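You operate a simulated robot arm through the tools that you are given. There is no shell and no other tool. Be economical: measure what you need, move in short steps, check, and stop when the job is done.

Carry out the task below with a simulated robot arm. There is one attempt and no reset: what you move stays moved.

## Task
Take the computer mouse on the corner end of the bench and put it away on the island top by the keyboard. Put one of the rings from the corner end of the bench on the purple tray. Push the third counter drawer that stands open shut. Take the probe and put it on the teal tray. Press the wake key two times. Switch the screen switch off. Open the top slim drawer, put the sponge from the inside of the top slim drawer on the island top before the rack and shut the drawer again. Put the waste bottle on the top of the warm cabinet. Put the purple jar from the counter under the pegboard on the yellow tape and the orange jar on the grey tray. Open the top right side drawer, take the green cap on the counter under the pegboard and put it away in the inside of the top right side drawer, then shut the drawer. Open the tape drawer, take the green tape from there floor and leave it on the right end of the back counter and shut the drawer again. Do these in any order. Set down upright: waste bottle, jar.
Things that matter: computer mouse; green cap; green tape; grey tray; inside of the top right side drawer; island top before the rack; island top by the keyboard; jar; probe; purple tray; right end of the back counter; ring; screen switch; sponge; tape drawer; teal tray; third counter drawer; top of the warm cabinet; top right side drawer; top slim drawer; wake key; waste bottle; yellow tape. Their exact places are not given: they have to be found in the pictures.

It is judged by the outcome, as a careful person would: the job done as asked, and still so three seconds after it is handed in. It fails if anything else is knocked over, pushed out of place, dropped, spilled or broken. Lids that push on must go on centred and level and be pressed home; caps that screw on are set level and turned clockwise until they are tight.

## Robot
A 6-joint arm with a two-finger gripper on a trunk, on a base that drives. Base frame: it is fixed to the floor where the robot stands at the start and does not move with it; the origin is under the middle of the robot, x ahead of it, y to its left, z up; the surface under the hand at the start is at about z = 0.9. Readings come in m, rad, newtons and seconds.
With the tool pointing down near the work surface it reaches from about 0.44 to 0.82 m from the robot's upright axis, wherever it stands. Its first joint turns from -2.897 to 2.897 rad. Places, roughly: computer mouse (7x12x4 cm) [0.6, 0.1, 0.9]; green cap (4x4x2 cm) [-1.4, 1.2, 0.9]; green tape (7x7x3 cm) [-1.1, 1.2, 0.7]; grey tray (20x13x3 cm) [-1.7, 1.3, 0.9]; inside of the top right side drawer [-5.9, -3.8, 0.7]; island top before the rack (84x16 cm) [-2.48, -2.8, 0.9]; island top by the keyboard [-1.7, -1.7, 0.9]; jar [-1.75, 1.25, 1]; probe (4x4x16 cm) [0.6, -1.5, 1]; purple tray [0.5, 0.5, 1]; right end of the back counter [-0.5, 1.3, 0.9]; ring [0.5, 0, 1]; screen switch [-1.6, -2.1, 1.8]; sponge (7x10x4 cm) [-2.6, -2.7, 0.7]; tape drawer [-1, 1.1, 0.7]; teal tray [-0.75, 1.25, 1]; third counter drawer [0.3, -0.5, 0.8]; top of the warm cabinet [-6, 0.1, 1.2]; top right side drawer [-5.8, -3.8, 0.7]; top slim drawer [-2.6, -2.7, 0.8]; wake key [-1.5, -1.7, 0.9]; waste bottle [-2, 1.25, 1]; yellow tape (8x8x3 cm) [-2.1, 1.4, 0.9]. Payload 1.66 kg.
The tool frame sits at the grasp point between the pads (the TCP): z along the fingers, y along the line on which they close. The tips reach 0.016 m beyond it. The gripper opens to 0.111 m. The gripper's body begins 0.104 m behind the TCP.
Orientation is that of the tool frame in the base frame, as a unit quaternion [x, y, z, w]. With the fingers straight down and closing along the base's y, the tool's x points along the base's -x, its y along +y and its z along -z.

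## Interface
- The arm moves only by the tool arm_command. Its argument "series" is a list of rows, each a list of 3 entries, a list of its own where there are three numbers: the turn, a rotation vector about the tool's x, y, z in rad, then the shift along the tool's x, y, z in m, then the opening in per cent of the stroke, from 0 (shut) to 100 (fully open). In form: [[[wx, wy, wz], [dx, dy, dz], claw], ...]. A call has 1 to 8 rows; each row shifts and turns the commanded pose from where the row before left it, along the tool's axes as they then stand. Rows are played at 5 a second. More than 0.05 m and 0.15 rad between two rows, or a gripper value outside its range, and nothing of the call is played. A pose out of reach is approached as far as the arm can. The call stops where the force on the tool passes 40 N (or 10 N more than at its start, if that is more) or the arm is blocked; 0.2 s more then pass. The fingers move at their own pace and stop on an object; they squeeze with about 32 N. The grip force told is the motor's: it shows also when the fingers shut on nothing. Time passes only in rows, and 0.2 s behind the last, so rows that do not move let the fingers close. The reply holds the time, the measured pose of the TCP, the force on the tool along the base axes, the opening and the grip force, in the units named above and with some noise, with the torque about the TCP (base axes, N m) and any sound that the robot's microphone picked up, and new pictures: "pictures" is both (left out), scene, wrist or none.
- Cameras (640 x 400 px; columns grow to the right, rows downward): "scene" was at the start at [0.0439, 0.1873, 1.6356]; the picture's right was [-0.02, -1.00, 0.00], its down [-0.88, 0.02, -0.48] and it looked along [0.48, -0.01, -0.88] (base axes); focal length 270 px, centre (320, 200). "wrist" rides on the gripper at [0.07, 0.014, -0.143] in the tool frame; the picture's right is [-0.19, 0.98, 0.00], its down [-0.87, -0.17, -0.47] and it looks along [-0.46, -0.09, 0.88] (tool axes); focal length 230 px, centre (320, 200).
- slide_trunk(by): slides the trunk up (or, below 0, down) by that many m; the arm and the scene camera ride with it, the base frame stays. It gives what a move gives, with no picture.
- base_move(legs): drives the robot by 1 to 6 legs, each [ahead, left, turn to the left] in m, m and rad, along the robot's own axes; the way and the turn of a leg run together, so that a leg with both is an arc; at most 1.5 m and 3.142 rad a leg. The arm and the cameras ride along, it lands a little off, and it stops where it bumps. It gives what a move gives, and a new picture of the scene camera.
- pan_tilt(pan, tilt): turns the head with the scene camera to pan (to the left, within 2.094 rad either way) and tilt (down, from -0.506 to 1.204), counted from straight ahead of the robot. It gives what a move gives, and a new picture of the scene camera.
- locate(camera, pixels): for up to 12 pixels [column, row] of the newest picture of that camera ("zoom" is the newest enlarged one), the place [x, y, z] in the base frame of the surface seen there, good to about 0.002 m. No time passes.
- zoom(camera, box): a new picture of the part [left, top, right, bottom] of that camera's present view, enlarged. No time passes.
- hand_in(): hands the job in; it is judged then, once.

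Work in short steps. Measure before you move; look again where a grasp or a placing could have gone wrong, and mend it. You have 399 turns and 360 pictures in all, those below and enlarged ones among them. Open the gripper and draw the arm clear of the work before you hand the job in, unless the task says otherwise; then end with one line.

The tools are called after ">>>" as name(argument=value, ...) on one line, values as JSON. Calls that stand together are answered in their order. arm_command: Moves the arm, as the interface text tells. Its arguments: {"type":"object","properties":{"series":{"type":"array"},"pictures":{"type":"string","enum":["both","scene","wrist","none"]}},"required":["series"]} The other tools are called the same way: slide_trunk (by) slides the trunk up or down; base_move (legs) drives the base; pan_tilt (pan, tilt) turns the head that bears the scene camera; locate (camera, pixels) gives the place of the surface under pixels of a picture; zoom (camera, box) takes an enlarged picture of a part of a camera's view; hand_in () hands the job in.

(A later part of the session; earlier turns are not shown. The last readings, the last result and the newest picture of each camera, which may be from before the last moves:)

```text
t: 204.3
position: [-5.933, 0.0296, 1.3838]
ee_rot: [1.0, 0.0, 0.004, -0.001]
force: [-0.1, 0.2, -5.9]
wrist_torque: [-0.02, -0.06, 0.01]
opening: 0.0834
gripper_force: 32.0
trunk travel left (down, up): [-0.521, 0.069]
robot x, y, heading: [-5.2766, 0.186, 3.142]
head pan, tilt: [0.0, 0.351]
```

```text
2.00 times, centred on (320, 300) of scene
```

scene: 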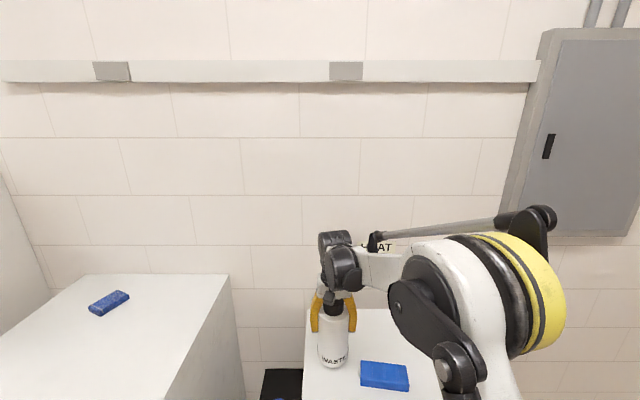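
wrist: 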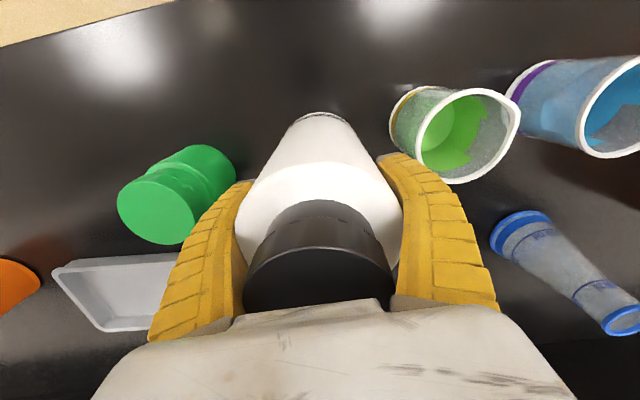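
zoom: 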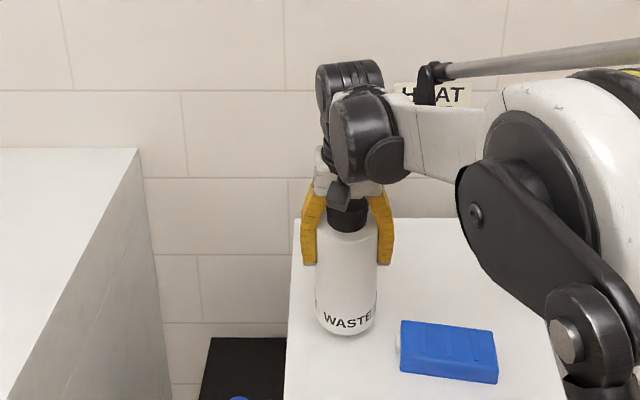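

Bottle is over the spot. I lower gently until contact.

>>> arm_command(series=[[[0, 0, 0], [0, 0, 0.015], 0], [[0, 0, 0], [0, 0, 0.008], 0], [[0, 0, 0], [0, 0, 0.004], 0], [[0, 0, 0], [0, 0, 0.002], 0], [[0, 0, 0], [0, 0, 0], 0]], pictures="none")

```text
t: 205.5
position: [-5.9308, 0.0294, 1.3559]
ee_rot: [1.0, 0.0, 0.003, -0.001]
force: [-1.1, -0.3, 4.5]
wrist_torque: [-0.52, 0.07, -0.08]
opening: 0.0835
gripper_force: 31.8
trunk travel left (down, up): [-0.521, 0.069]
robot x, y, heading: [-5.2774, 0.1816, 3.146]
head pan, tilt: [0.0, 0.351]
```

Contact (force turned upward). I release and lift off.

>>> arm_command(series=[[[0, 0, 0], [0, 0, 0], 100], [[0, 0, 0], [0, 0, 0], 100], [[0, 0, 0], [0, 0, -0.03], 100], [[0, 0, 0], [0, 0, -0.04], 100], [[0, 0, 0], [0, 0, -0.04], 100], [[0, 0, 0], [0, 0, -0.03], 100]], pictures="scene")

```text
t: 206.9
position: [-5.9313, 0.0294, 1.4955]
ee_rot: [1.0, 0.0, 0.003, -0.001]
force: [-0.5, 0.1, 0.6]
wrist_torque: [0.0, 0.02, -0.01]
opening: 0.1109
gripper_force: 0.1
trunk travel left (down, up): [-0.521, 0.069]
robot x, y, heading: [-5.2733, 0.1849, 3.138]
head pan, tilt: [0.0, 0.351]
```

scene: 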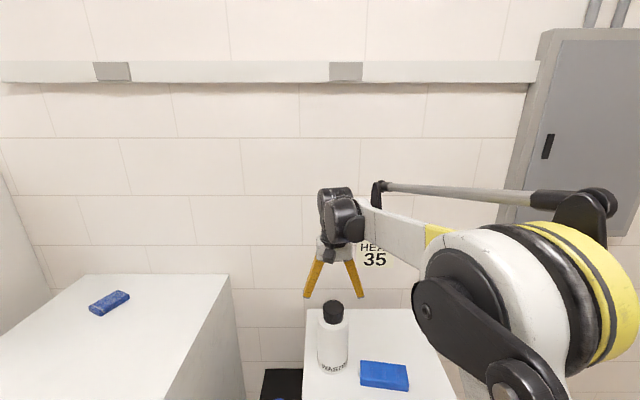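

Bottle stands. I go back to the counter under the pegboard: back off, turn right and drive along.

>>> base_move(legs=[[-0.7, 0, 0], [0, 0, -1.571], [0, -1.4, 0], [0, -1.4, 0]])

>>> pan_tilt(pan=0.0, tilt=0.8)

```text
t: 227.7
position: [-1.9457, 0.8589, 1.4949]
ee_rot: [0.715, -0.699, 0.005, 0.002]
force: [0.7, -0.6, -0.5]
wrist_torque: [-0.01, 0.02, 0.02]
opening: 0.1108
gripper_force: 0.1
trunk travel left (down, up): [-0.521, 0.069]
robot x, y, heading: [-1.7778, 0.2081, 1.596]
head pan, tilt: [0.0, 0.351]
```

scene: 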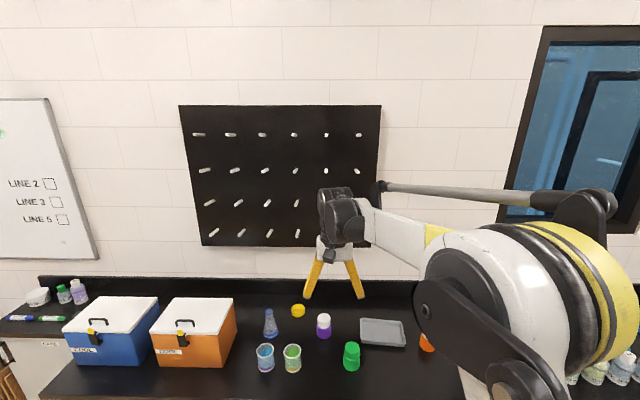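

```text
t: 228.6
position: [-1.9466, 0.8572, 1.4944]
ee_rot: [0.715, -0.699, 0.004, 0.002]
force: [-0.4, 0.4, -0.1]
wrist_torque: [-0.01, 0.02, 0.02]
opening: 0.1111
gripper_force: 0.1
trunk travel left (down, up): [-0.521, 0.069]
robot x, y, heading: [-1.7768, 0.2062, 1.595]
head pan, tilt: [0.0, 0.799]
```

scene: 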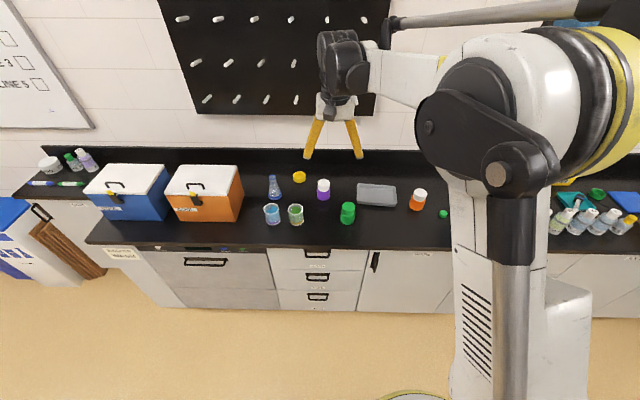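

I lower the trunk, extend 5 cm, correct the heading and drive over the purple jar.

>>> slide_trunk(by=-0.35)

>>> arm_command(series=[[[0, 0, 0], [-0.05, 0, 0], 80]], pictures="none")

>>> base_move(legs=[[0, 0, -0.025], [0.375, 0.041, 0]])

>>> zoom(camera="scene", box=[240, 170, 440, 330])

```text
t: 232.0
position: [-1.9464, 0.857, 1.1446]
ee_rot: [0.714, -0.7, 0.004, 0.002]
force: [0.2, -0.2, -0.7]
wrist_torque: [-0.05, -0.01, -0.01]
opening: 0.1108
gripper_force: 0.0
trunk travel left (down, up): [-0.171, 0.419]
robot x, y, heading: [-1.778, 0.2046, 1.592]
head pan, tilt: [0.0, 0.799]
```

```text
t: 232.4
position: [-1.9461, 0.9095, 1.1445]
ee_rot: [0.715, -0.699, 0.004, 0.003]
force: [1.0, 0.2, 0.5]
wrist_torque: [-0.04, -0.02, 0.02]
opening: 0.0899
gripper_force: 1.0
trunk travel left (down, up): [-0.171, 0.419]
robot x, y, heading: [-1.7774, 0.2041, 1.588]
head pan, tilt: [0.0, 0.799]
```

```text
t: 235.2
position: [-1.9665, 1.2856, 1.1444]
ee_rot: [-0.705, 0.709, -0.003, -0.001]
force: [0.2, 0.2, -0.3]
wrist_torque: [-0.04, 0.0, 0.0]
opening: 0.0898
gripper_force: 0.8
trunk travel left (down, up): [-0.171, 0.419]
robot x, y, heading: [-1.8146, 0.5761, 1.563]
head pan, tilt: [0.0, 0.799]
```

scene: 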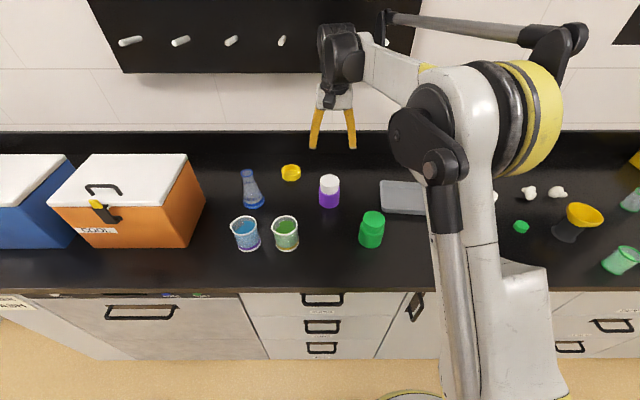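

```text
2.50 times, centred on (340, 250) of scene
```

zoom: 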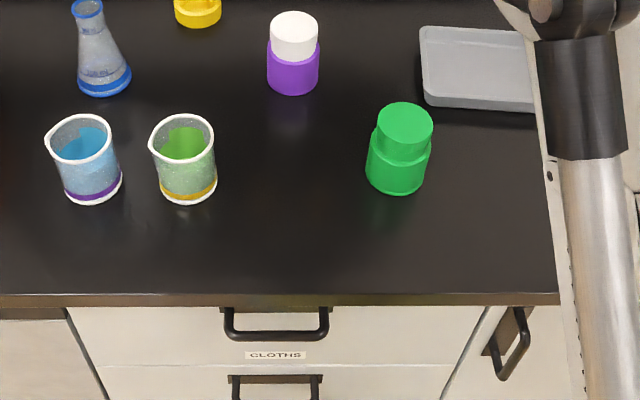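

>>> locate(camera="zoom", pixels=[[294, 20], [274, 28], [315, 28], [294, 40], [294, 62], [270, 68], [317, 68], [293, 88], [197, 20], [176, 8], [219, 8]])

>>> zoom(camera="scene", box=[240, 140, 360, 220])

```text
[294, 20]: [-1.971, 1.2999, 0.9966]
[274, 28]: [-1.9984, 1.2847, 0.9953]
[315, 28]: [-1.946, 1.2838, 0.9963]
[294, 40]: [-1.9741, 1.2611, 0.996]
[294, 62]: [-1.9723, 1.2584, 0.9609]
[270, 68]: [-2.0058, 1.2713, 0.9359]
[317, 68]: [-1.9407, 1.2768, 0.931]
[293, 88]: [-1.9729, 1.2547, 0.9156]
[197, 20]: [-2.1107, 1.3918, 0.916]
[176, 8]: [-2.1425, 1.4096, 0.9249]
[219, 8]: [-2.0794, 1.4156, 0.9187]
```

```text
5.00 times, centred on (300, 180) of scene
```

zoom: 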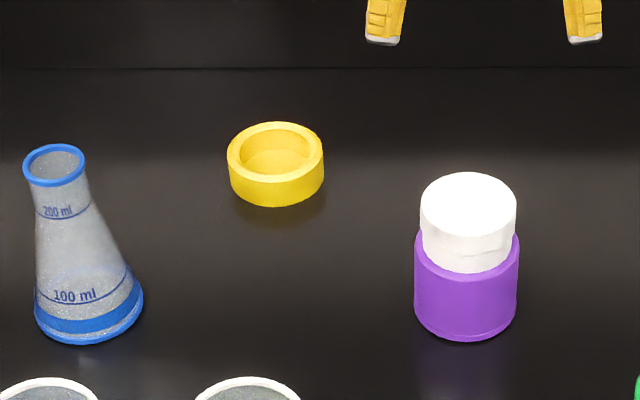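

>>> locate(camera="zoom", pixels=[[231, 155], [320, 155], [276, 125], [276, 180], [250, 130], [302, 130], [276, 163], [415, 280], [517, 280], [467, 330]])

```text
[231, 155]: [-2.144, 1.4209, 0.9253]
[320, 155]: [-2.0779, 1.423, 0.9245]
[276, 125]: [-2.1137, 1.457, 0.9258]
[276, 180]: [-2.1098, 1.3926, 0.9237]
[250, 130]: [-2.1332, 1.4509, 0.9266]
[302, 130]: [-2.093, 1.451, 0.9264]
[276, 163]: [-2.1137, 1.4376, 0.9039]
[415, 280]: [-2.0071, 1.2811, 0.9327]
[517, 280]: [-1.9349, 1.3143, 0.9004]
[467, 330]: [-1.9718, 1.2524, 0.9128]
```

Tape centre (-2.111,1.425), jar centre (-1.972,1.287). I correct 5 mm and descend to z≈0.935 and grip the jar body.

>>> arm_command(series=[[[0, 0, 0], [-0.001, 0.0055, 0.04], 85], [[0, 0, 0], [0, 0, 0.045], 85], [[0, 0, 0], [0, 0, 0.045], 85], [[0, 0, 0], [0, 0, 0.045], 85], [[0, 0, 0], [0, 0, 0.034], 85], [[0, 0, 0], [0, 0, 0], 85]], pictures="wrist")

```text
t: 236.6
position: [-1.9723, 1.2841, 0.9361]
ee_rot: [-0.706, 0.709, -0.005, -0.002]
force: [0.8, -0.1, 0.0]
wrist_torque: [-0.04, 0.01, -0.01]
opening: 0.0953
gripper_force: 0.7
trunk travel left (down, up): [-0.171, 0.419]
robot x, y, heading: [-1.8174, 0.5763, 1.566]
head pan, tilt: [0.0, 0.799]
```

wrist: 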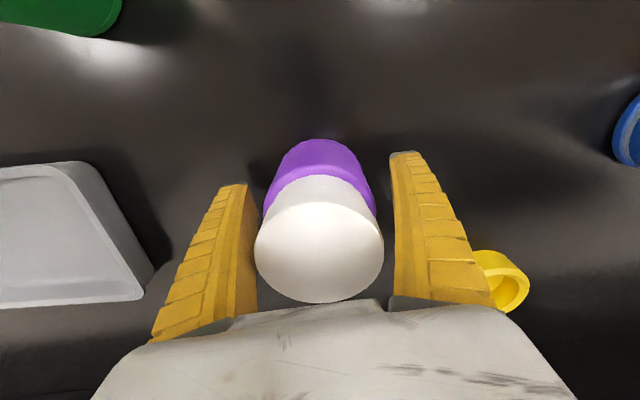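

Close and lift 5 cm.

>>> arm_command(series=[[[0, 0, 0], [-0.003, 0, 0], 85], [[0, 0, 0], [0, 0, 0], 0], [[0, 0, 0], [0, 0, 0], 0], [[0, 0, 0], [0, 0, 0], 0], [[0, 0, 0], [0, 0, -0.025], 0], [[0, 0, 0], [0, 0, -0.025], 0], [[0, 0, 0], [0, 0, 0], 0]], pictures="wrist")

```text
t: 238.2
position: [-1.9718, 1.2868, 0.986]
ee_rot: [-0.705, 0.709, -0.004, -0.002]
force: [0.7, 0.0, 0.1]
wrist_torque: [0.0, 0.0, 0.03]
opening: 0.0662
gripper_force: 31.9
trunk travel left (down, up): [-0.171, 0.419]
robot x, y, heading: [-1.8155, 0.5768, 1.568]
head pan, tilt: [0.0, 0.799]
```

wrist: 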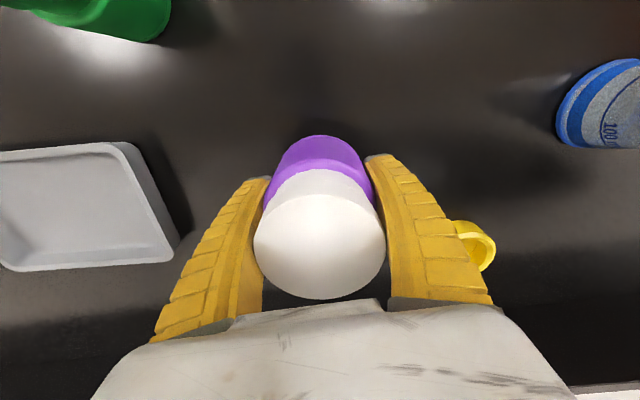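

Held. Drive left 0.139 and ahead 0.1 with the jar just above tape height.

>>> base_move(legs=[[0.1, 0.139, 0]])

>>> zoom(camera="scene", box=[220, 140, 420, 300])

```text
t: 239.7
position: [-2.1099, 1.3882, 0.9858]
ee_rot: [-0.705, 0.709, -0.005, -0.002]
force: [-0.1, 0.8, -1.2]
wrist_torque: [-0.05, -0.02, 0.01]
opening: 0.0662
gripper_force: 32.6
trunk travel left (down, up): [-0.171, 0.419]
robot x, y, heading: [-1.9529, 0.6792, 1.565]
head pan, tilt: [0.0, 0.799]
```

scene: 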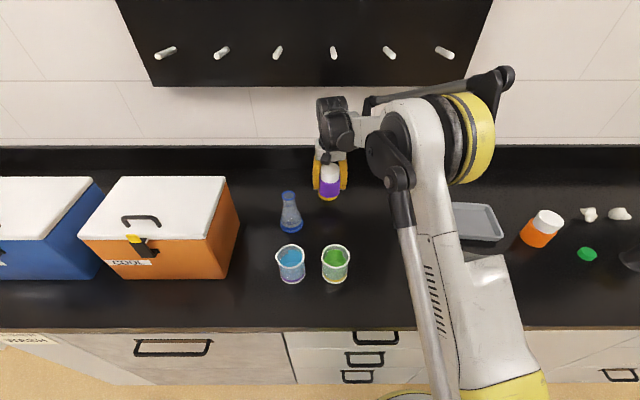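

```text
2.50 times, centred on (320, 220) of scene
```

zoom: 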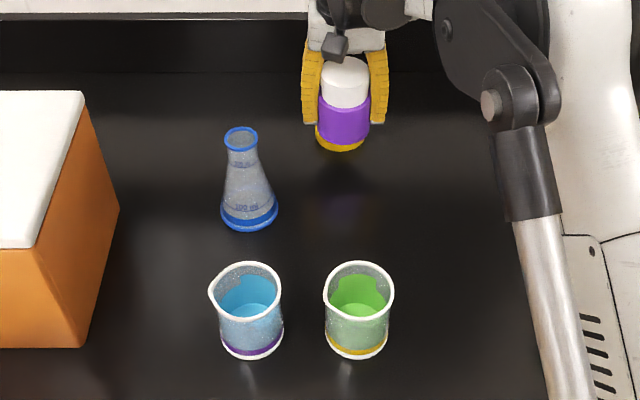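

I move ahead 3.7 cm and check the pose.

>>> arm_command(series=[[[0, 0, 0], [-0.018, 0.0005, 0], 0], [[0, 0, 0], [-0.0187, 0.0005, 0], 0], [[0, 0, 0], [0, 0, 0], 0]], pictures="wrist")

```text
t: 240.4
position: [-2.111, 1.4243, 0.9841]
ee_rot: [-0.705, 0.709, -0.005, -0.002]
force: [-0.9, -0.4, -0.8]
wrist_torque: [-0.03, -0.02, 0.01]
opening: 0.0659
gripper_force: 32.2
trunk travel left (down, up): [-0.171, 0.419]
robot x, y, heading: [-1.9582, 0.6748, 1.566]
head pan, tilt: [0.0, 0.799]
```

wrist: 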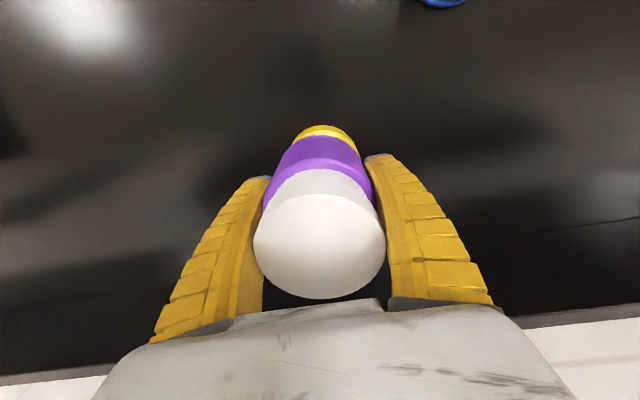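

Lower onto the tape until contact.

>>> arm_command(series=[[[0, 0, 0], [0, 0, 0.012], 0], [[0, 0, 0], [0, 0, 0.006], 0], [[0, 0, 0], [0, 0, 0.003], 0], [[0, 0, 0], [0, 0, 0.002], 0], [[0, 0, 0], [0, 0, 0], 0]], pictures="none")

```text
t: 241.7
position: [-2.1099, 1.4233, 0.9615]
ee_rot: [-0.705, 0.709, -0.004, -0.001]
force: [0.3, -0.5, -0.2]
wrist_torque: [-0.02, -0.02, 0.0]
opening: 0.0659
gripper_force: 31.6
trunk travel left (down, up): [-0.171, 0.419]
robot x, y, heading: [-1.9528, 0.6766, 1.562]
head pan, tilt: [0.0, 0.799]
```

>>> arm_command(series=[[[0, 0, 0], [0, 0, 0.002], 0], [[0, 0, 0], [0, 0, 0.001], 0], [[0, 0, 0], [0, 0, 0], 0]], pictures="wrist")

```text
t: 242.4
position: [-2.1098, 1.4236, 0.96]
ee_rot: [-0.705, 0.709, -0.004, -0.001]
force: [-0.2, 3.5, 10.9]
wrist_torque: [-0.13, 0.07, -0.02]
opening: 0.0663
gripper_force: 32.0
trunk travel left (down, up): [-0.171, 0.419]
robot x, y, heading: [-1.9548, 0.6753, 1.564]
head pan, tilt: [0.0, 0.799]
```

wrist: 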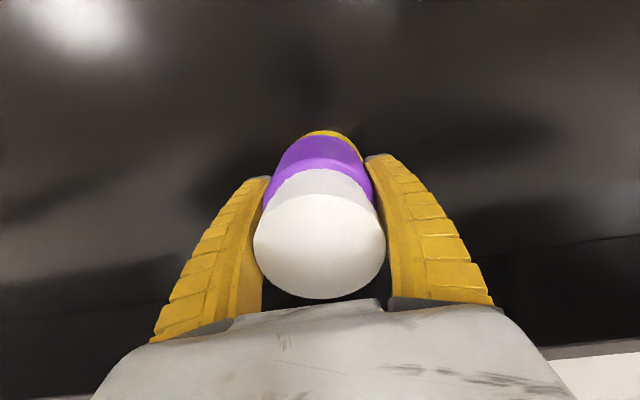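

Contact. I open and withdraw backwards (pegs overhead) along y.

>>> arm_command(series=[[[0, 0, 0], [0, 0, 0], 95], [[0, 0, 0], [0, 0, 0], 95], [[0, 0, 0], [0, 0, -0.005], 95], [[0, 0, 0], [0.03, 0, 0], 95], [[0, 0, 0], [0.04, 0, 0], 95], [[0, 0, 0], [0.04, 0, 0], 95], [[0, 0, 0], [0.03, 0, -0.03], 95], [[0, 0, 0], [0, 0, -0.04], 95]], pictures="scene")

>>> zoom(camera="scene", box=[260, 130, 400, 230])

```text
t: 244.2
position: [-2.1102, 1.2845, 1.0363]
ee_rot: [-0.706, 0.709, -0.004, -0.002]
force: [0.9, -0.5, 0.1]
wrist_torque: [0.03, -0.02, 0.01]
opening: 0.1059
gripper_force: 0.5
trunk travel left (down, up): [-0.171, 0.419]
robot x, y, heading: [-1.9551, 0.6784, 1.563]
head pan, tilt: [0.0, 0.799]
```

scene: 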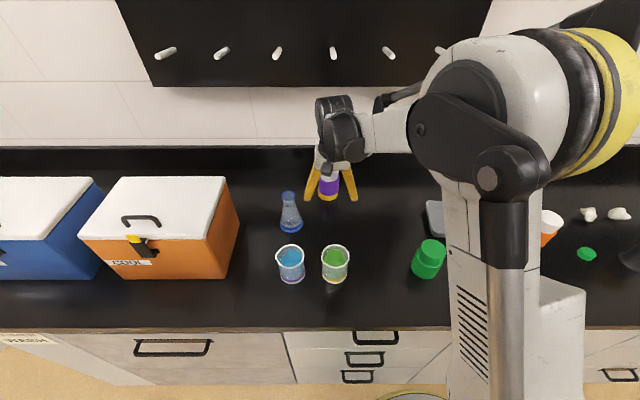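

```text
4.00 times, centred on (330, 180) of scene
```

zoom: 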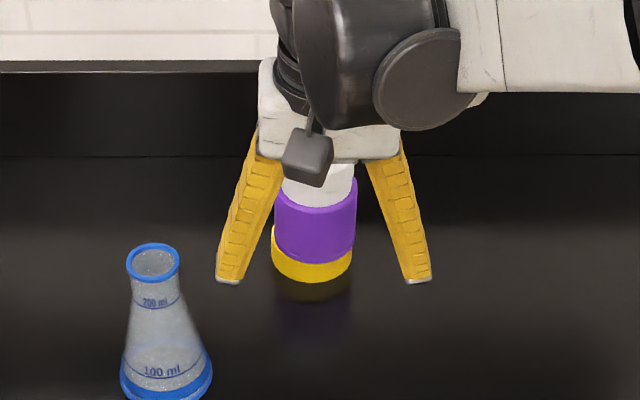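

Purple jar stands on the tape. I raise, back off 0.15 m and go right to the orange jar.

>>> arm_command(series=[[[0, 0, 0], [0, 0, -0.045], 85], [[0, 0, 0], [0, 0, -0.045], 85]], pictures="none")

>>> base_move(legs=[[-0.12, 0, 0], [0, -0.46, 0]])

>>> zoom(camera="scene", box=[200, 140, 440, 290])

```text
t: 244.8
position: [-2.1101, 1.2843, 1.1253]
ee_rot: [-0.705, 0.709, -0.003, -0.002]
force: [-0.5, -0.1, 0.1]
wrist_torque: [-0.01, 0.0, 0.02]
opening: 0.0951
gripper_force: 0.8
trunk travel left (down, up): [-0.171, 0.419]
robot x, y, heading: [-1.9536, 0.6793, 1.57]
head pan, tilt: [0.0, 0.799]
```

```text
t: 248.4
position: [-1.6574, 1.1628, 1.1262]
ee_rot: [0.708, -0.706, 0.005, 0.002]
force: [0.2, -0.1, -0.4]
wrist_torque: [-0.02, 0.02, 0.02]
opening: 0.0954
gripper_force: 0.8
trunk travel left (down, up): [-0.171, 0.419]
robot x, y, heading: [-1.4944, 0.5546, 1.575]
head pan, tilt: [0.0, 0.799]
```

scene: 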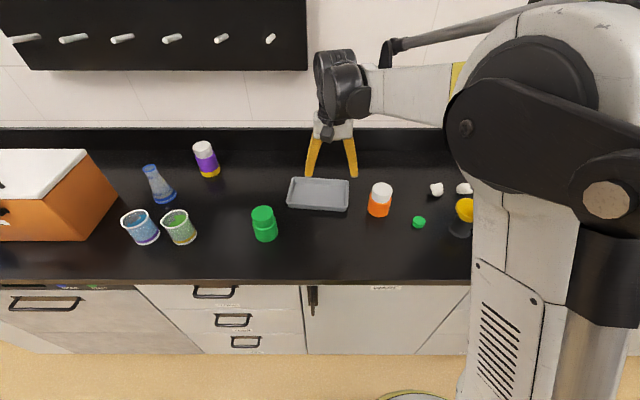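

```text
2.67 times, centred on (320, 215) of scene
```

zoom: 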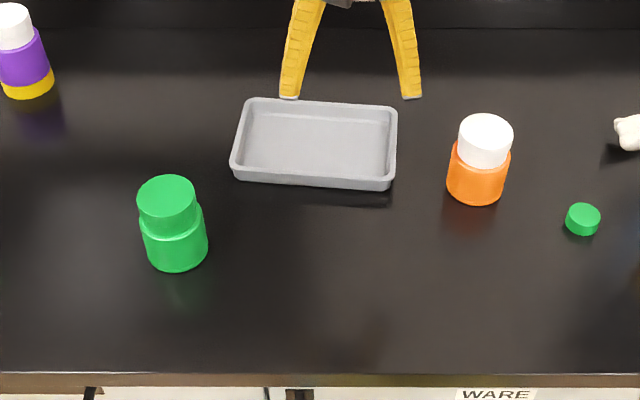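

>>> locate(camera="zoom", pixels=[[486, 120], [462, 130], [511, 135], [485, 152], [474, 196], [315, 140], [237, 170], [388, 175], [250, 105], [392, 112], [583, 210], [583, 230]])

```text
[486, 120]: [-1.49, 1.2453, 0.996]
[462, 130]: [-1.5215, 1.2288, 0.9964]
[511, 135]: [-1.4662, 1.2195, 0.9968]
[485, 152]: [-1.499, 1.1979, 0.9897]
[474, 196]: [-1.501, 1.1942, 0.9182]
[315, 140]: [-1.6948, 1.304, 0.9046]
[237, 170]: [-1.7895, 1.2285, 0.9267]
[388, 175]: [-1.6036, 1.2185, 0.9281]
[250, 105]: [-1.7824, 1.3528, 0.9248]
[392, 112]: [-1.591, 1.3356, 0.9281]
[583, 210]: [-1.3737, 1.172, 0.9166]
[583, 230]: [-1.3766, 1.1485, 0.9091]
```

Orange jar centre (-1.495,1.225), grey tray centre (-1.69,1.285), green cap (-1.375,1.165). I drive over the orange jar.

>>> base_move(legs=[[0.062, -0.162, 0]])

>>> zoom(camera="scene", box=[200, 140, 440, 290])

```text
t: 249.9
position: [-1.4943, 1.225, 1.1254]
ee_rot: [0.708, -0.706, 0.005, 0.001]
force: [0.6, 0.3, 0.6]
wrist_torque: [-0.03, 0.04, -0.02]
opening: 0.0952
gripper_force: 1.1
trunk travel left (down, up): [-0.171, 0.419]
robot x, y, heading: [-1.3336, 0.6206, 1.573]
head pan, tilt: [0.0, 0.799]
```

scene: 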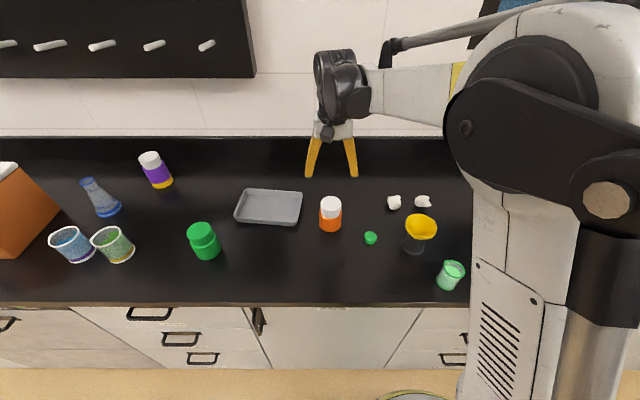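

```text
2.67 times, centred on (320, 215) of scene
```

zoom: 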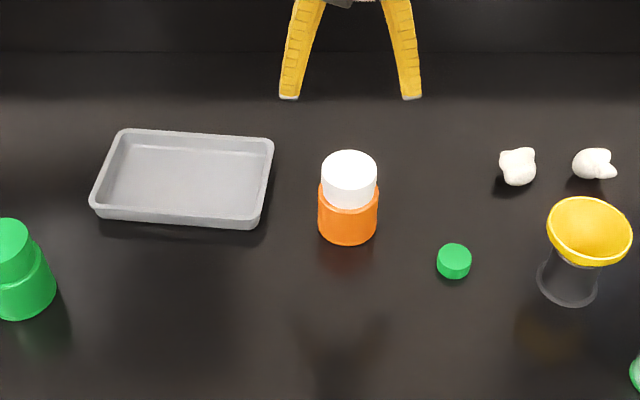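

>>> locate(camera="zoom", pixels=[[349, 156], [325, 178], [375, 178], [349, 200], [348, 240], [320, 210], [377, 210], [182, 180], [92, 203], [255, 222], [122, 132], [270, 142]])

```text
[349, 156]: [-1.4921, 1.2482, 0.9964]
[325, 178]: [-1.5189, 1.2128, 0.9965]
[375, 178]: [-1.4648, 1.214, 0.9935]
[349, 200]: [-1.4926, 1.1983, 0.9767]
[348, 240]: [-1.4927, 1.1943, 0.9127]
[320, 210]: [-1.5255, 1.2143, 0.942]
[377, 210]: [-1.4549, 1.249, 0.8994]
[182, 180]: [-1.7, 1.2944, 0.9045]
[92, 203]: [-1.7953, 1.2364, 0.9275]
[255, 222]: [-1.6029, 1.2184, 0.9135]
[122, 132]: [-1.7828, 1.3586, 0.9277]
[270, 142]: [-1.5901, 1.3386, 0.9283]
```

Aligned. Descend and grip the orange jar's body, then lift.

>>> arm_command(series=[[[0, 0, 0], [0, -0.002, 0.045], 85], [[0, 0, 0], [0, 0, 0.045], 85], [[0, 0, 0], [0, 0, 0.045], 85], [[0, 0, 0], [0, 0, 0.045], 85], [[0, 0, 0], [0, 0, 0.008], 85], [[0, 0, 0], [0, 0, 0], 0], [[0, 0, 0], [0, 0, 0], 0], [[0, 0, 0], [0, 0, 0], 0]], pictures="wrist")

```text
t: 251.7
position: [-1.4911, 1.2238, 0.9362]
ee_rot: [0.708, -0.706, 0.005, 0.003]
force: [0.0, 0.6, -0.5]
wrist_torque: [-0.04, 0.01, 0.0]
opening: 0.068
gripper_force: 32.0
trunk travel left (down, up): [-0.171, 0.419]
robot x, y, heading: [-1.3368, 0.6181, 1.574]
head pan, tilt: [0.0, 0.799]
```

wrist: 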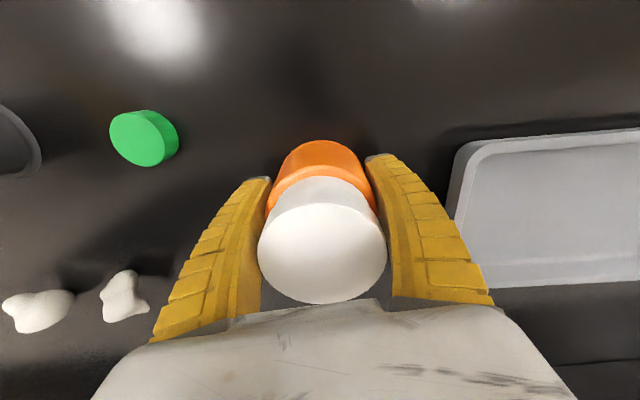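

Held. Lift 8 cm, then drive left 0.2 to the tray.

>>> arm_command(series=[[[0, 0, 0], [0, 0, -0.04], 0], [[0, 0, 0], [0, 0, -0.04], 0], [[0, 0, 0], [-0.034, 0, 0], 0], [[0, 0, 0], [0, 0, 0], 0]], pictures="none")

>>> base_move(legs=[[0.03, 0.2, 0]])

>>> zoom(camera="scene", box=[220, 140, 440, 290])

```text
t: 252.7
position: [-1.4912, 1.2591, 1.0184]
ee_rot: [0.708, -0.706, 0.005, 0.002]
force: [-1.1, 0.4, 0.4]
wrist_torque: [-0.04, -0.01, -0.01]
opening: 0.068
gripper_force: 31.5
trunk travel left (down, up): [-0.171, 0.419]
robot x, y, heading: [-1.3266, 0.62, 1.572]
head pan, tilt: [0.0, 0.799]
```

```text
t: 254.3
position: [-1.6912, 1.288, 1.0172]
ee_rot: [0.709, -0.705, 0.003, 0.002]
force: [-0.5, 0.0, -0.5]
wrist_torque: [-0.01, -0.03, 0.01]
opening: 0.0681
gripper_force: 32.1
trunk travel left (down, up): [-0.171, 0.419]
robot x, y, heading: [-1.5309, 0.6494, 1.576]
head pan, tilt: [0.0, 0.799]
```

scene: 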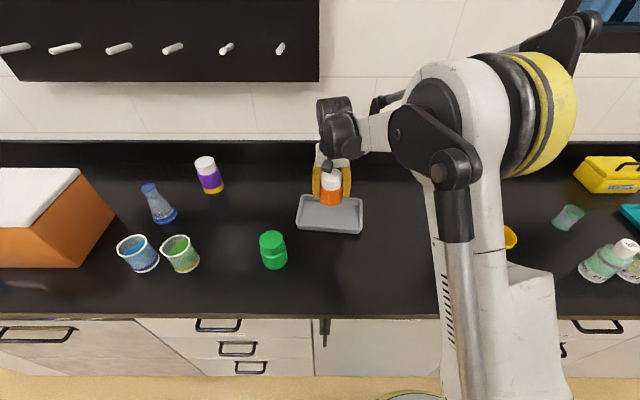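

```text
2.67 times, centred on (330, 215) of scene
```

zoom: 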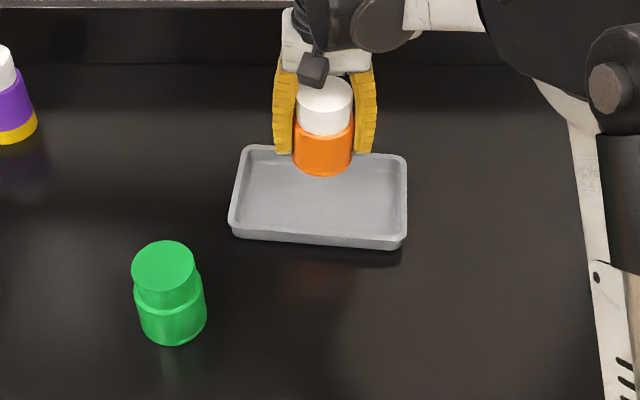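

Lower into the tray until contact.

>>> arm_command(series=[[[0, 0, 0], [0, 0, 0.04], 0], [[0, 0, 0], [0, 0, 0.025], 0], [[0, 0, 0], [0, 0, 0.006], 0], [[0, 0, 0], [0, 0, 0.004], 0], [[0, 0, 0], [0, 0, 0.002], 0], [[0, 0, 0], [0, 0, 0], 0]], pictures="none")

```text
t: 255.7
position: [-1.6902, 1.2862, 0.9411]
ee_rot: [0.708, -0.706, 0.003, 0.001]
force: [-1.2, 5.7, 19.1]
wrist_torque: [-0.18, 0.1, -0.05]
opening: 0.0681
gripper_force: 31.5
trunk travel left (down, up): [-0.171, 0.419]
robot x, y, heading: [-1.529, 0.6501, 1.573]
head pan, tilt: [0.0, 0.799]
```

Contact. Release and lift.

>>> arm_command(series=[[[0, 0, 0], [0, 0, 0], 90], [[0, 0, 0], [0, 0, 0], 90], [[0, 0, 0], [0, 0, -0.03], 90], [[0, 0, 0], [0, 0, -0.045], 90], [[0, 0, 0], [0, 0, -0.045], 90], [[0, 0, 0], [0, 0, -0.045], 60]], pictures="none")

>>> base_move(legs=[[-0.118, -0.317, 0]])

>>> zoom(camera="scene", box=[180, 140, 420, 290])

```text
t: 257.1
position: [-1.6911, 1.2881, 1.1051]
ee_rot: [0.709, -0.706, 0.004, 0.001]
force: [-0.9, 0.2, -0.9]
wrist_torque: [0.01, 0.0, -0.02]
opening: 0.0682
gripper_force: 0.8
trunk travel left (down, up): [-0.171, 0.419]
robot x, y, heading: [-1.5306, 0.6486, 1.572]
head pan, tilt: [0.0, 0.799]
```

```text
t: 259.3
position: [-1.3779, 1.1709, 1.1056]
ee_rot: [0.709, -0.705, 0.003, 0.002]
force: [0.1, -0.2, -0.3]
wrist_torque: [0.01, 0.02, -0.02]
opening: 0.0685
gripper_force: 1.2
trunk travel left (down, up): [-0.171, 0.419]
robot x, y, heading: [-1.2152, 0.5313, 1.576]
head pan, tilt: [0.0, 0.799]
```

scene: 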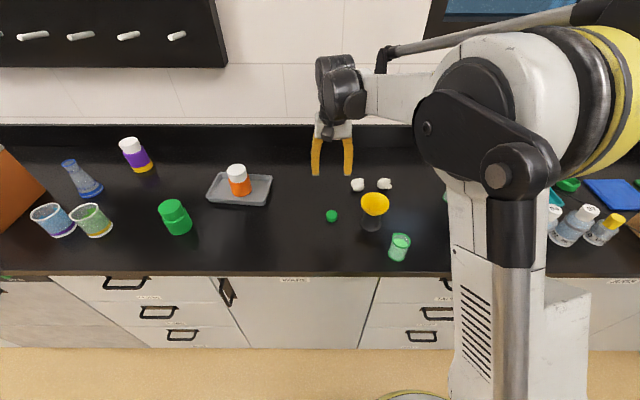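

```text
2.67 times, centred on (300, 215) of scene
```

zoom: 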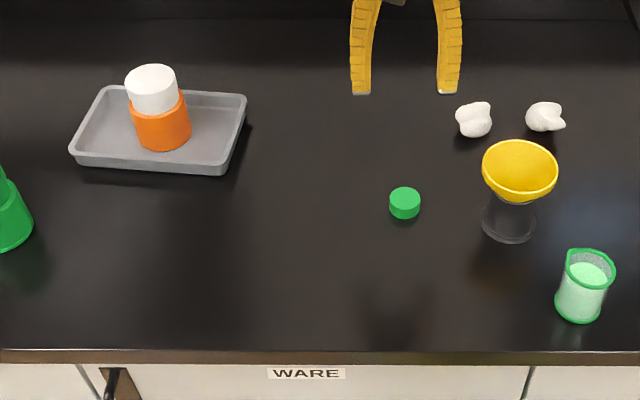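

Orange jar stands in the tray. I measure the green cap.

>>> locate(camera="zoom", pixels=[[405, 189], [390, 200], [420, 200], [405, 203], [405, 216], [405, 222]])

```text
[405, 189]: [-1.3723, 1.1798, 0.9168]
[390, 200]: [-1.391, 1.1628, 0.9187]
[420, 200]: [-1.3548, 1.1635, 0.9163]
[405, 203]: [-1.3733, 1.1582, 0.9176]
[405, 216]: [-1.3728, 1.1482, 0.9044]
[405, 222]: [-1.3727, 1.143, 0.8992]
```

Cap centre (-1.373,1.166), top 0.918. Descend and grip.

>>> arm_command(series=[[[0, 0, 0], [0.005, -0.005, 0.045], 60], [[0, 0, 0], [0, 0, 0.045], 60], [[0, 0, 0], [0, 0, 0.045], 60], [[0, 0, 0], [0, 0, 0.045], 60], [[0, 0, 0], [0, 0, 0.006], 60], [[0, 0, 0], [0, 0, 0], 0], [[0, 0, 0], [0, 0, 0], 0], [[0, 0, 0], [0, 0, 0], 0]], pictures="wrist")

```text
t: 261.1
position: [-1.373, 1.166, 0.9197]
ee_rot: [0.709, -0.705, 0.004, 0.002]
force: [0.0, -0.2, 1.8]
wrist_torque: [0.02, 0.0, -0.03]
opening: 0.0257
gripper_force: 32.0
trunk travel left (down, up): [-0.171, 0.419]
robot x, y, heading: [-1.2174, 0.5312, 1.575]
head pan, tilt: [0.0, 0.799]
```

wrist: 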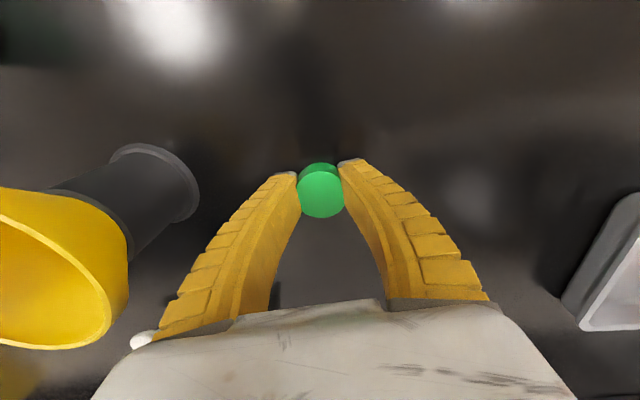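

Cap gripped. I lift it and verify.

>>> arm_command(series=[[[0, 0, 0], [0, 0, -0.045], 0], [[0, 0, 0], [0, 0, -0.045], 0], [[0, 0, 0], [0, 0, -0.045], 0], [[0, 0, 0], [0, 0, -0.045], 0], [[0, 0, 0], [0, 0, -0.045], 0]], pictures="wrist")

>>> base_move(legs=[[-0.5, 0, 0], [0, 0, 1.57]])

>>> pan_tilt(pan=0.6, tilt=0.3)

```text
t: 262.3
position: [-1.3751, 1.1679, 1.1441]
ee_rot: [0.708, -0.706, 0.004, 0.002]
force: [-0.4, -0.1, 0.4]
wrist_torque: [0.0, -0.04, -0.02]
opening: 0.0247
gripper_force: 31.6
trunk travel left (down, up): [-0.171, 0.419]
robot x, y, heading: [-1.2165, 0.5311, 1.577]
head pan, tilt: [0.0, 0.799]
```

wrist: 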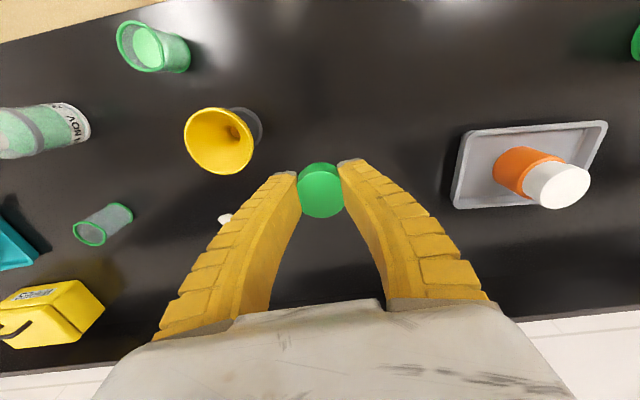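

```text
t: 269.1
position: [-1.8543, -0.121, 1.1438]
ee_rot: [1.0, -0.002, 0.004, -0.002]
force: [0.5, 0.0, -0.3]
wrist_torque: [0.01, 0.03, 0.01]
opening: 0.0253
gripper_force: 31.7
trunk travel left (down, up): [-0.171, 0.419]
robot x, y, heading: [-1.2198, 0.0286, 3.139]
head pan, tilt: [0.0, 0.799]
```

scene: 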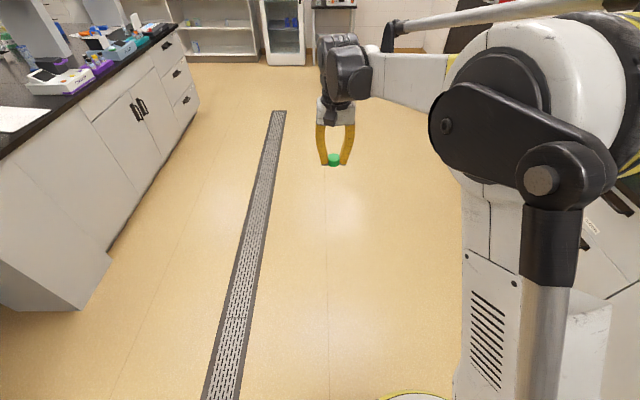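

```text
t: 270.1
position: [-1.8544, -0.1195, 1.1442]
ee_rot: [1.0, -0.002, 0.005, -0.002]
force: [-0.7, -0.4, -0.3]
wrist_torque: [-0.01, 0.0, 0.02]
opening: 0.0249
gripper_force: 31.8
trunk travel left (down, up): [-0.171, 0.419]
robot x, y, heading: [-1.2206, 0.0347, 3.137]
head pan, tilt: [0.6, 0.3]
```

scene: 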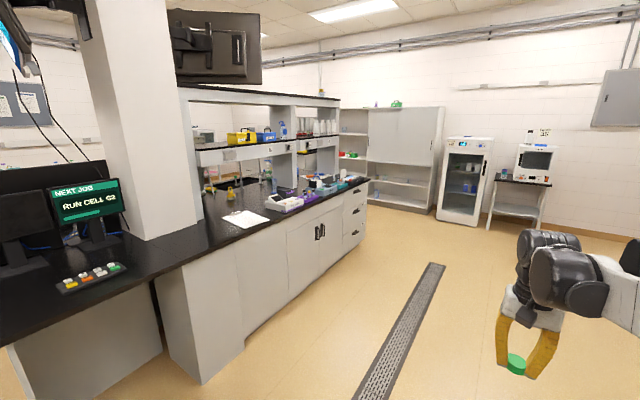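

Cap is held. I drive to the corridor at x≈-4.85 and turn to face -y.

>>> base_move(legs=[[1.3, 0, 0], [1.3, 0, 0], [1.0, 0, 0], [0, 0, 1.57]])

>>> pan_tilt(pan=-0.1, tilt=0.35)

```text
t: 291.4
position: [-4.6598, -0.654, 1.1422]
ee_rot: [0.699, 0.715, 0.001, -0.004]
force: [0.1, -0.1, 0.6]
wrist_torque: [0.01, 0.02, -0.01]
opening: 0.0246
gripper_force: 32.5
trunk travel left (down, up): [-0.171, 0.419]
robot x, y, heading: [-4.824, -0.0214, -1.549]
head pan, tilt: [0.6, 0.3]
```

scene: 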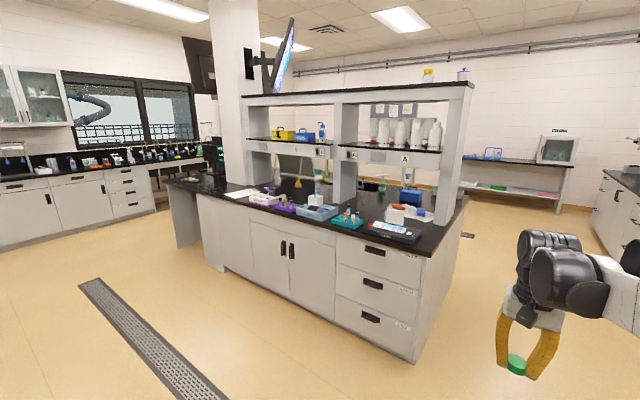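

```text
t: 292.5
position: [-4.6597, -0.6537, 1.1447]
ee_rot: [0.698, 0.716, 0.001, -0.004]
force: [-0.4, -0.9, -0.6]
wrist_torque: [0.0, -0.01, -0.01]
opening: 0.0248
gripper_force: 32.5
trunk travel left (down, up): [-0.171, 0.419]
robot x, y, heading: [-4.829, -0.0204, -1.549]
head pan, tilt: [-0.099, 0.351]
```

scene: 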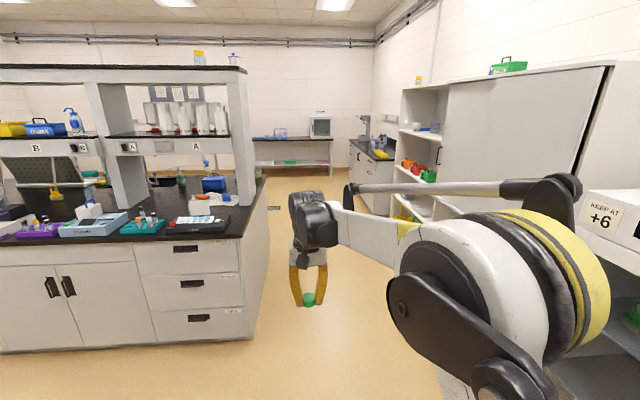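

>>> locate(camera="scene", pixels=[[266, 182], [252, 330], [268, 200], [240, 240], [400, 210], [430, 340], [352, 180], [355, 145], [390, 160], [380, 150]])

>>> zoom(camera="scene", box=[260, 90, 440, 210])

```text
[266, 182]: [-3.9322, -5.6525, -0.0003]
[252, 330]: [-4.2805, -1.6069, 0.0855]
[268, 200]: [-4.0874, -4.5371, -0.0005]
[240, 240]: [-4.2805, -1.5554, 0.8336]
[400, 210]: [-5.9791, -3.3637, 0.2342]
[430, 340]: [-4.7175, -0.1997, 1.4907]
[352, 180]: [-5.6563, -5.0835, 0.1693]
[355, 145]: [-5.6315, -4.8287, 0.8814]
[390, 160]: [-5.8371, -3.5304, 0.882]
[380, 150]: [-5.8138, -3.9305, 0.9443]
```

```text
3.33 times, centred on (350, 150) of scene
```

zoom: 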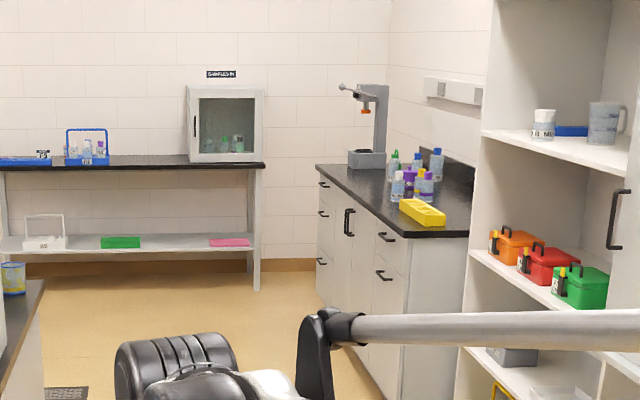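

I drive down the corridor to y≈-3.8 and turn right to face the side counter.

>>> base_move(legs=[[0, 0, -0.022], [1.3, 0, 0], [1.3, 0, 0], [1.15, 0, 0], [0, 0, -1.571]])

>>> pan_tilt(pan=0.0, tilt=0.65)

```text
t: 314.8
position: [-5.4438, -3.9378, 1.1431]
ee_rot: [1.0, 0.006, 0.004, -0.001]
force: [-0.5, -0.6, -0.1]
wrist_torque: [0.04, -0.02, 0.01]
opening: 0.0246
gripper_force: 32.0
trunk travel left (down, up): [-0.171, 0.419]
robot x, y, heading: [-4.8101, -3.7778, -3.129]
head pan, tilt: [-0.099, 0.351]
```

scene: 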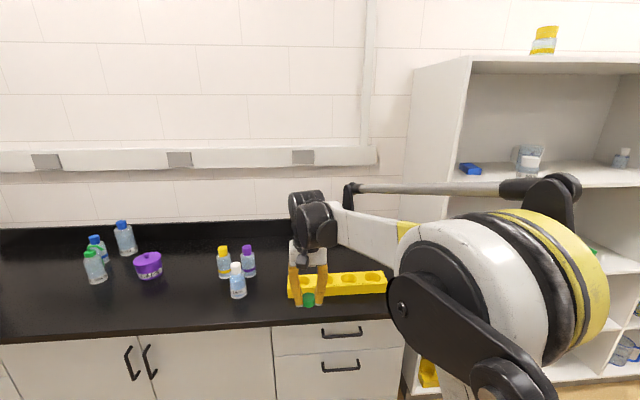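

```text
t: 315.6
position: [-5.4435, -3.9374, 1.1445]
ee_rot: [1.0, 0.006, 0.004, -0.002]
force: [0.0, 0.5, -0.7]
wrist_torque: [-0.01, 0.0, 0.0]
opening: 0.0248
gripper_force: 31.4
trunk travel left (down, up): [-0.171, 0.419]
robot x, y, heading: [-4.8071, -3.7789, -3.127]
head pan, tilt: [0.0, 0.649]
```

scene: 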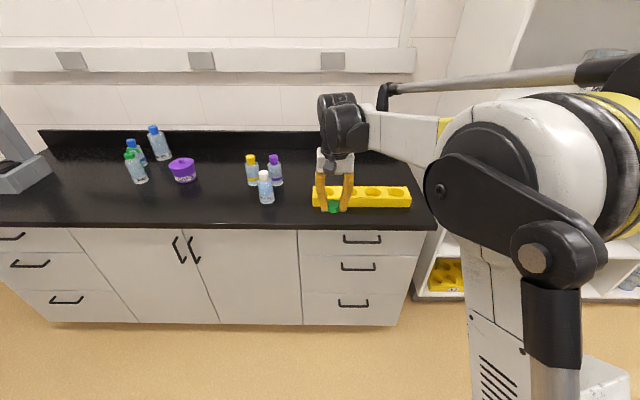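

I measure the top right drawer's handle and a free spot on the counter to park the cap.

>>> zoom(camera="scene", box=[280, 170, 440, 280])

>>> locate(camera="scene", pixels=[[362, 241], [345, 241], [379, 241], [362, 250], [300, 232], [422, 245], [230, 205], [290, 205], [320, 226], [265, 203], [315, 195], [362, 231]])

```text
3.64 times, centred on (360, 225) of scene
```

zoom: 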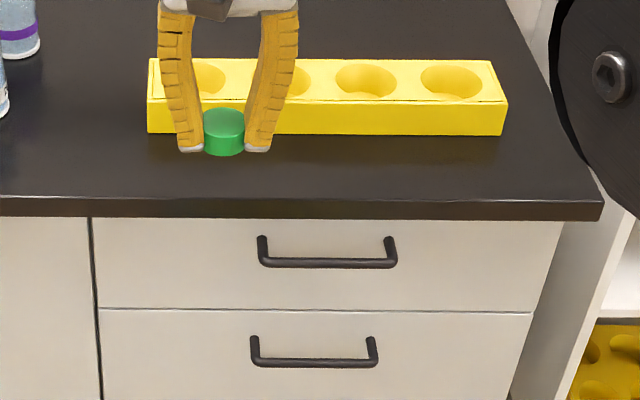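

```text
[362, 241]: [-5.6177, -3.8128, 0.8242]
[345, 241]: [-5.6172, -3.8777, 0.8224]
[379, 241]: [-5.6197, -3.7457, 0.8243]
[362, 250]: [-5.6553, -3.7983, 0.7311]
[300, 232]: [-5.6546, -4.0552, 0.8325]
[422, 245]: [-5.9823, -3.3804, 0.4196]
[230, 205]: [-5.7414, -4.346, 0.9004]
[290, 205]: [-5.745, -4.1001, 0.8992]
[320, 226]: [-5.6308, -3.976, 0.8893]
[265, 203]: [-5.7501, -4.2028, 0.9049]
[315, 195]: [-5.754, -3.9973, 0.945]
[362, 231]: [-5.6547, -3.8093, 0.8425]
```

I drive to park the cap at (-5.72,-4.07) on the counter.

>>> base_move(legs=[[0.277, 0.13, -0.015]])

>>> arm_command(series=[[[0, 0, 0], [0, 0, 0.045], 0], [[0, 0, 0], [0, 0, 0.045], 0], [[0, 0, 0], [0, 0, 0.045], 0], [[0, 0, 0], [0, 0, 0.045], 0], [[0, 0, 0], [0, 0, 0.035], 0], [[0, 0, 0], [0, 0, 0], 0]], pictures="wrist")

```text
t: 317.7
position: [-5.7208, -4.0601, 1.143]
ee_rot: [1.0, -0.003, 0.005, -0.001]
force: [-0.3, -0.9, 0.4]
wrist_torque: [-0.01, -0.04, -0.01]
opening: 0.0249
gripper_force: 32.3
trunk travel left (down, up): [-0.171, 0.419]
robot x, y, heading: [-5.0857, -3.9084, 3.138]
head pan, tilt: [0.0, 0.649]
```

scene: 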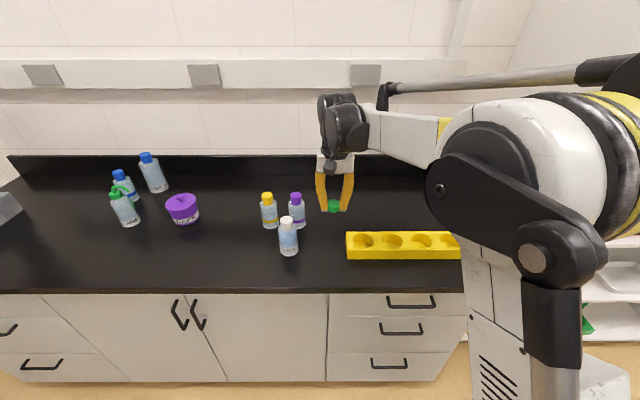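

```text
t: 319.1
position: [-5.7212, -4.058, 0.9289]
ee_rot: [1.0, -0.002, 0.005, -0.002]
force: [-0.3, 1.1, -0.3]
wrist_torque: [0.0, 0.01, 0.0]
opening: 0.0246
gripper_force: 31.6
trunk travel left (down, up): [-0.171, 0.419]
robot x, y, heading: [-5.0848, -3.9067, 3.134]
head pan, tilt: [0.0, 0.649]
```

wrist: 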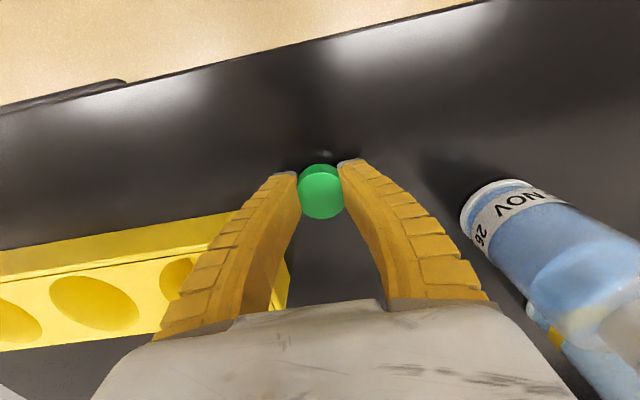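

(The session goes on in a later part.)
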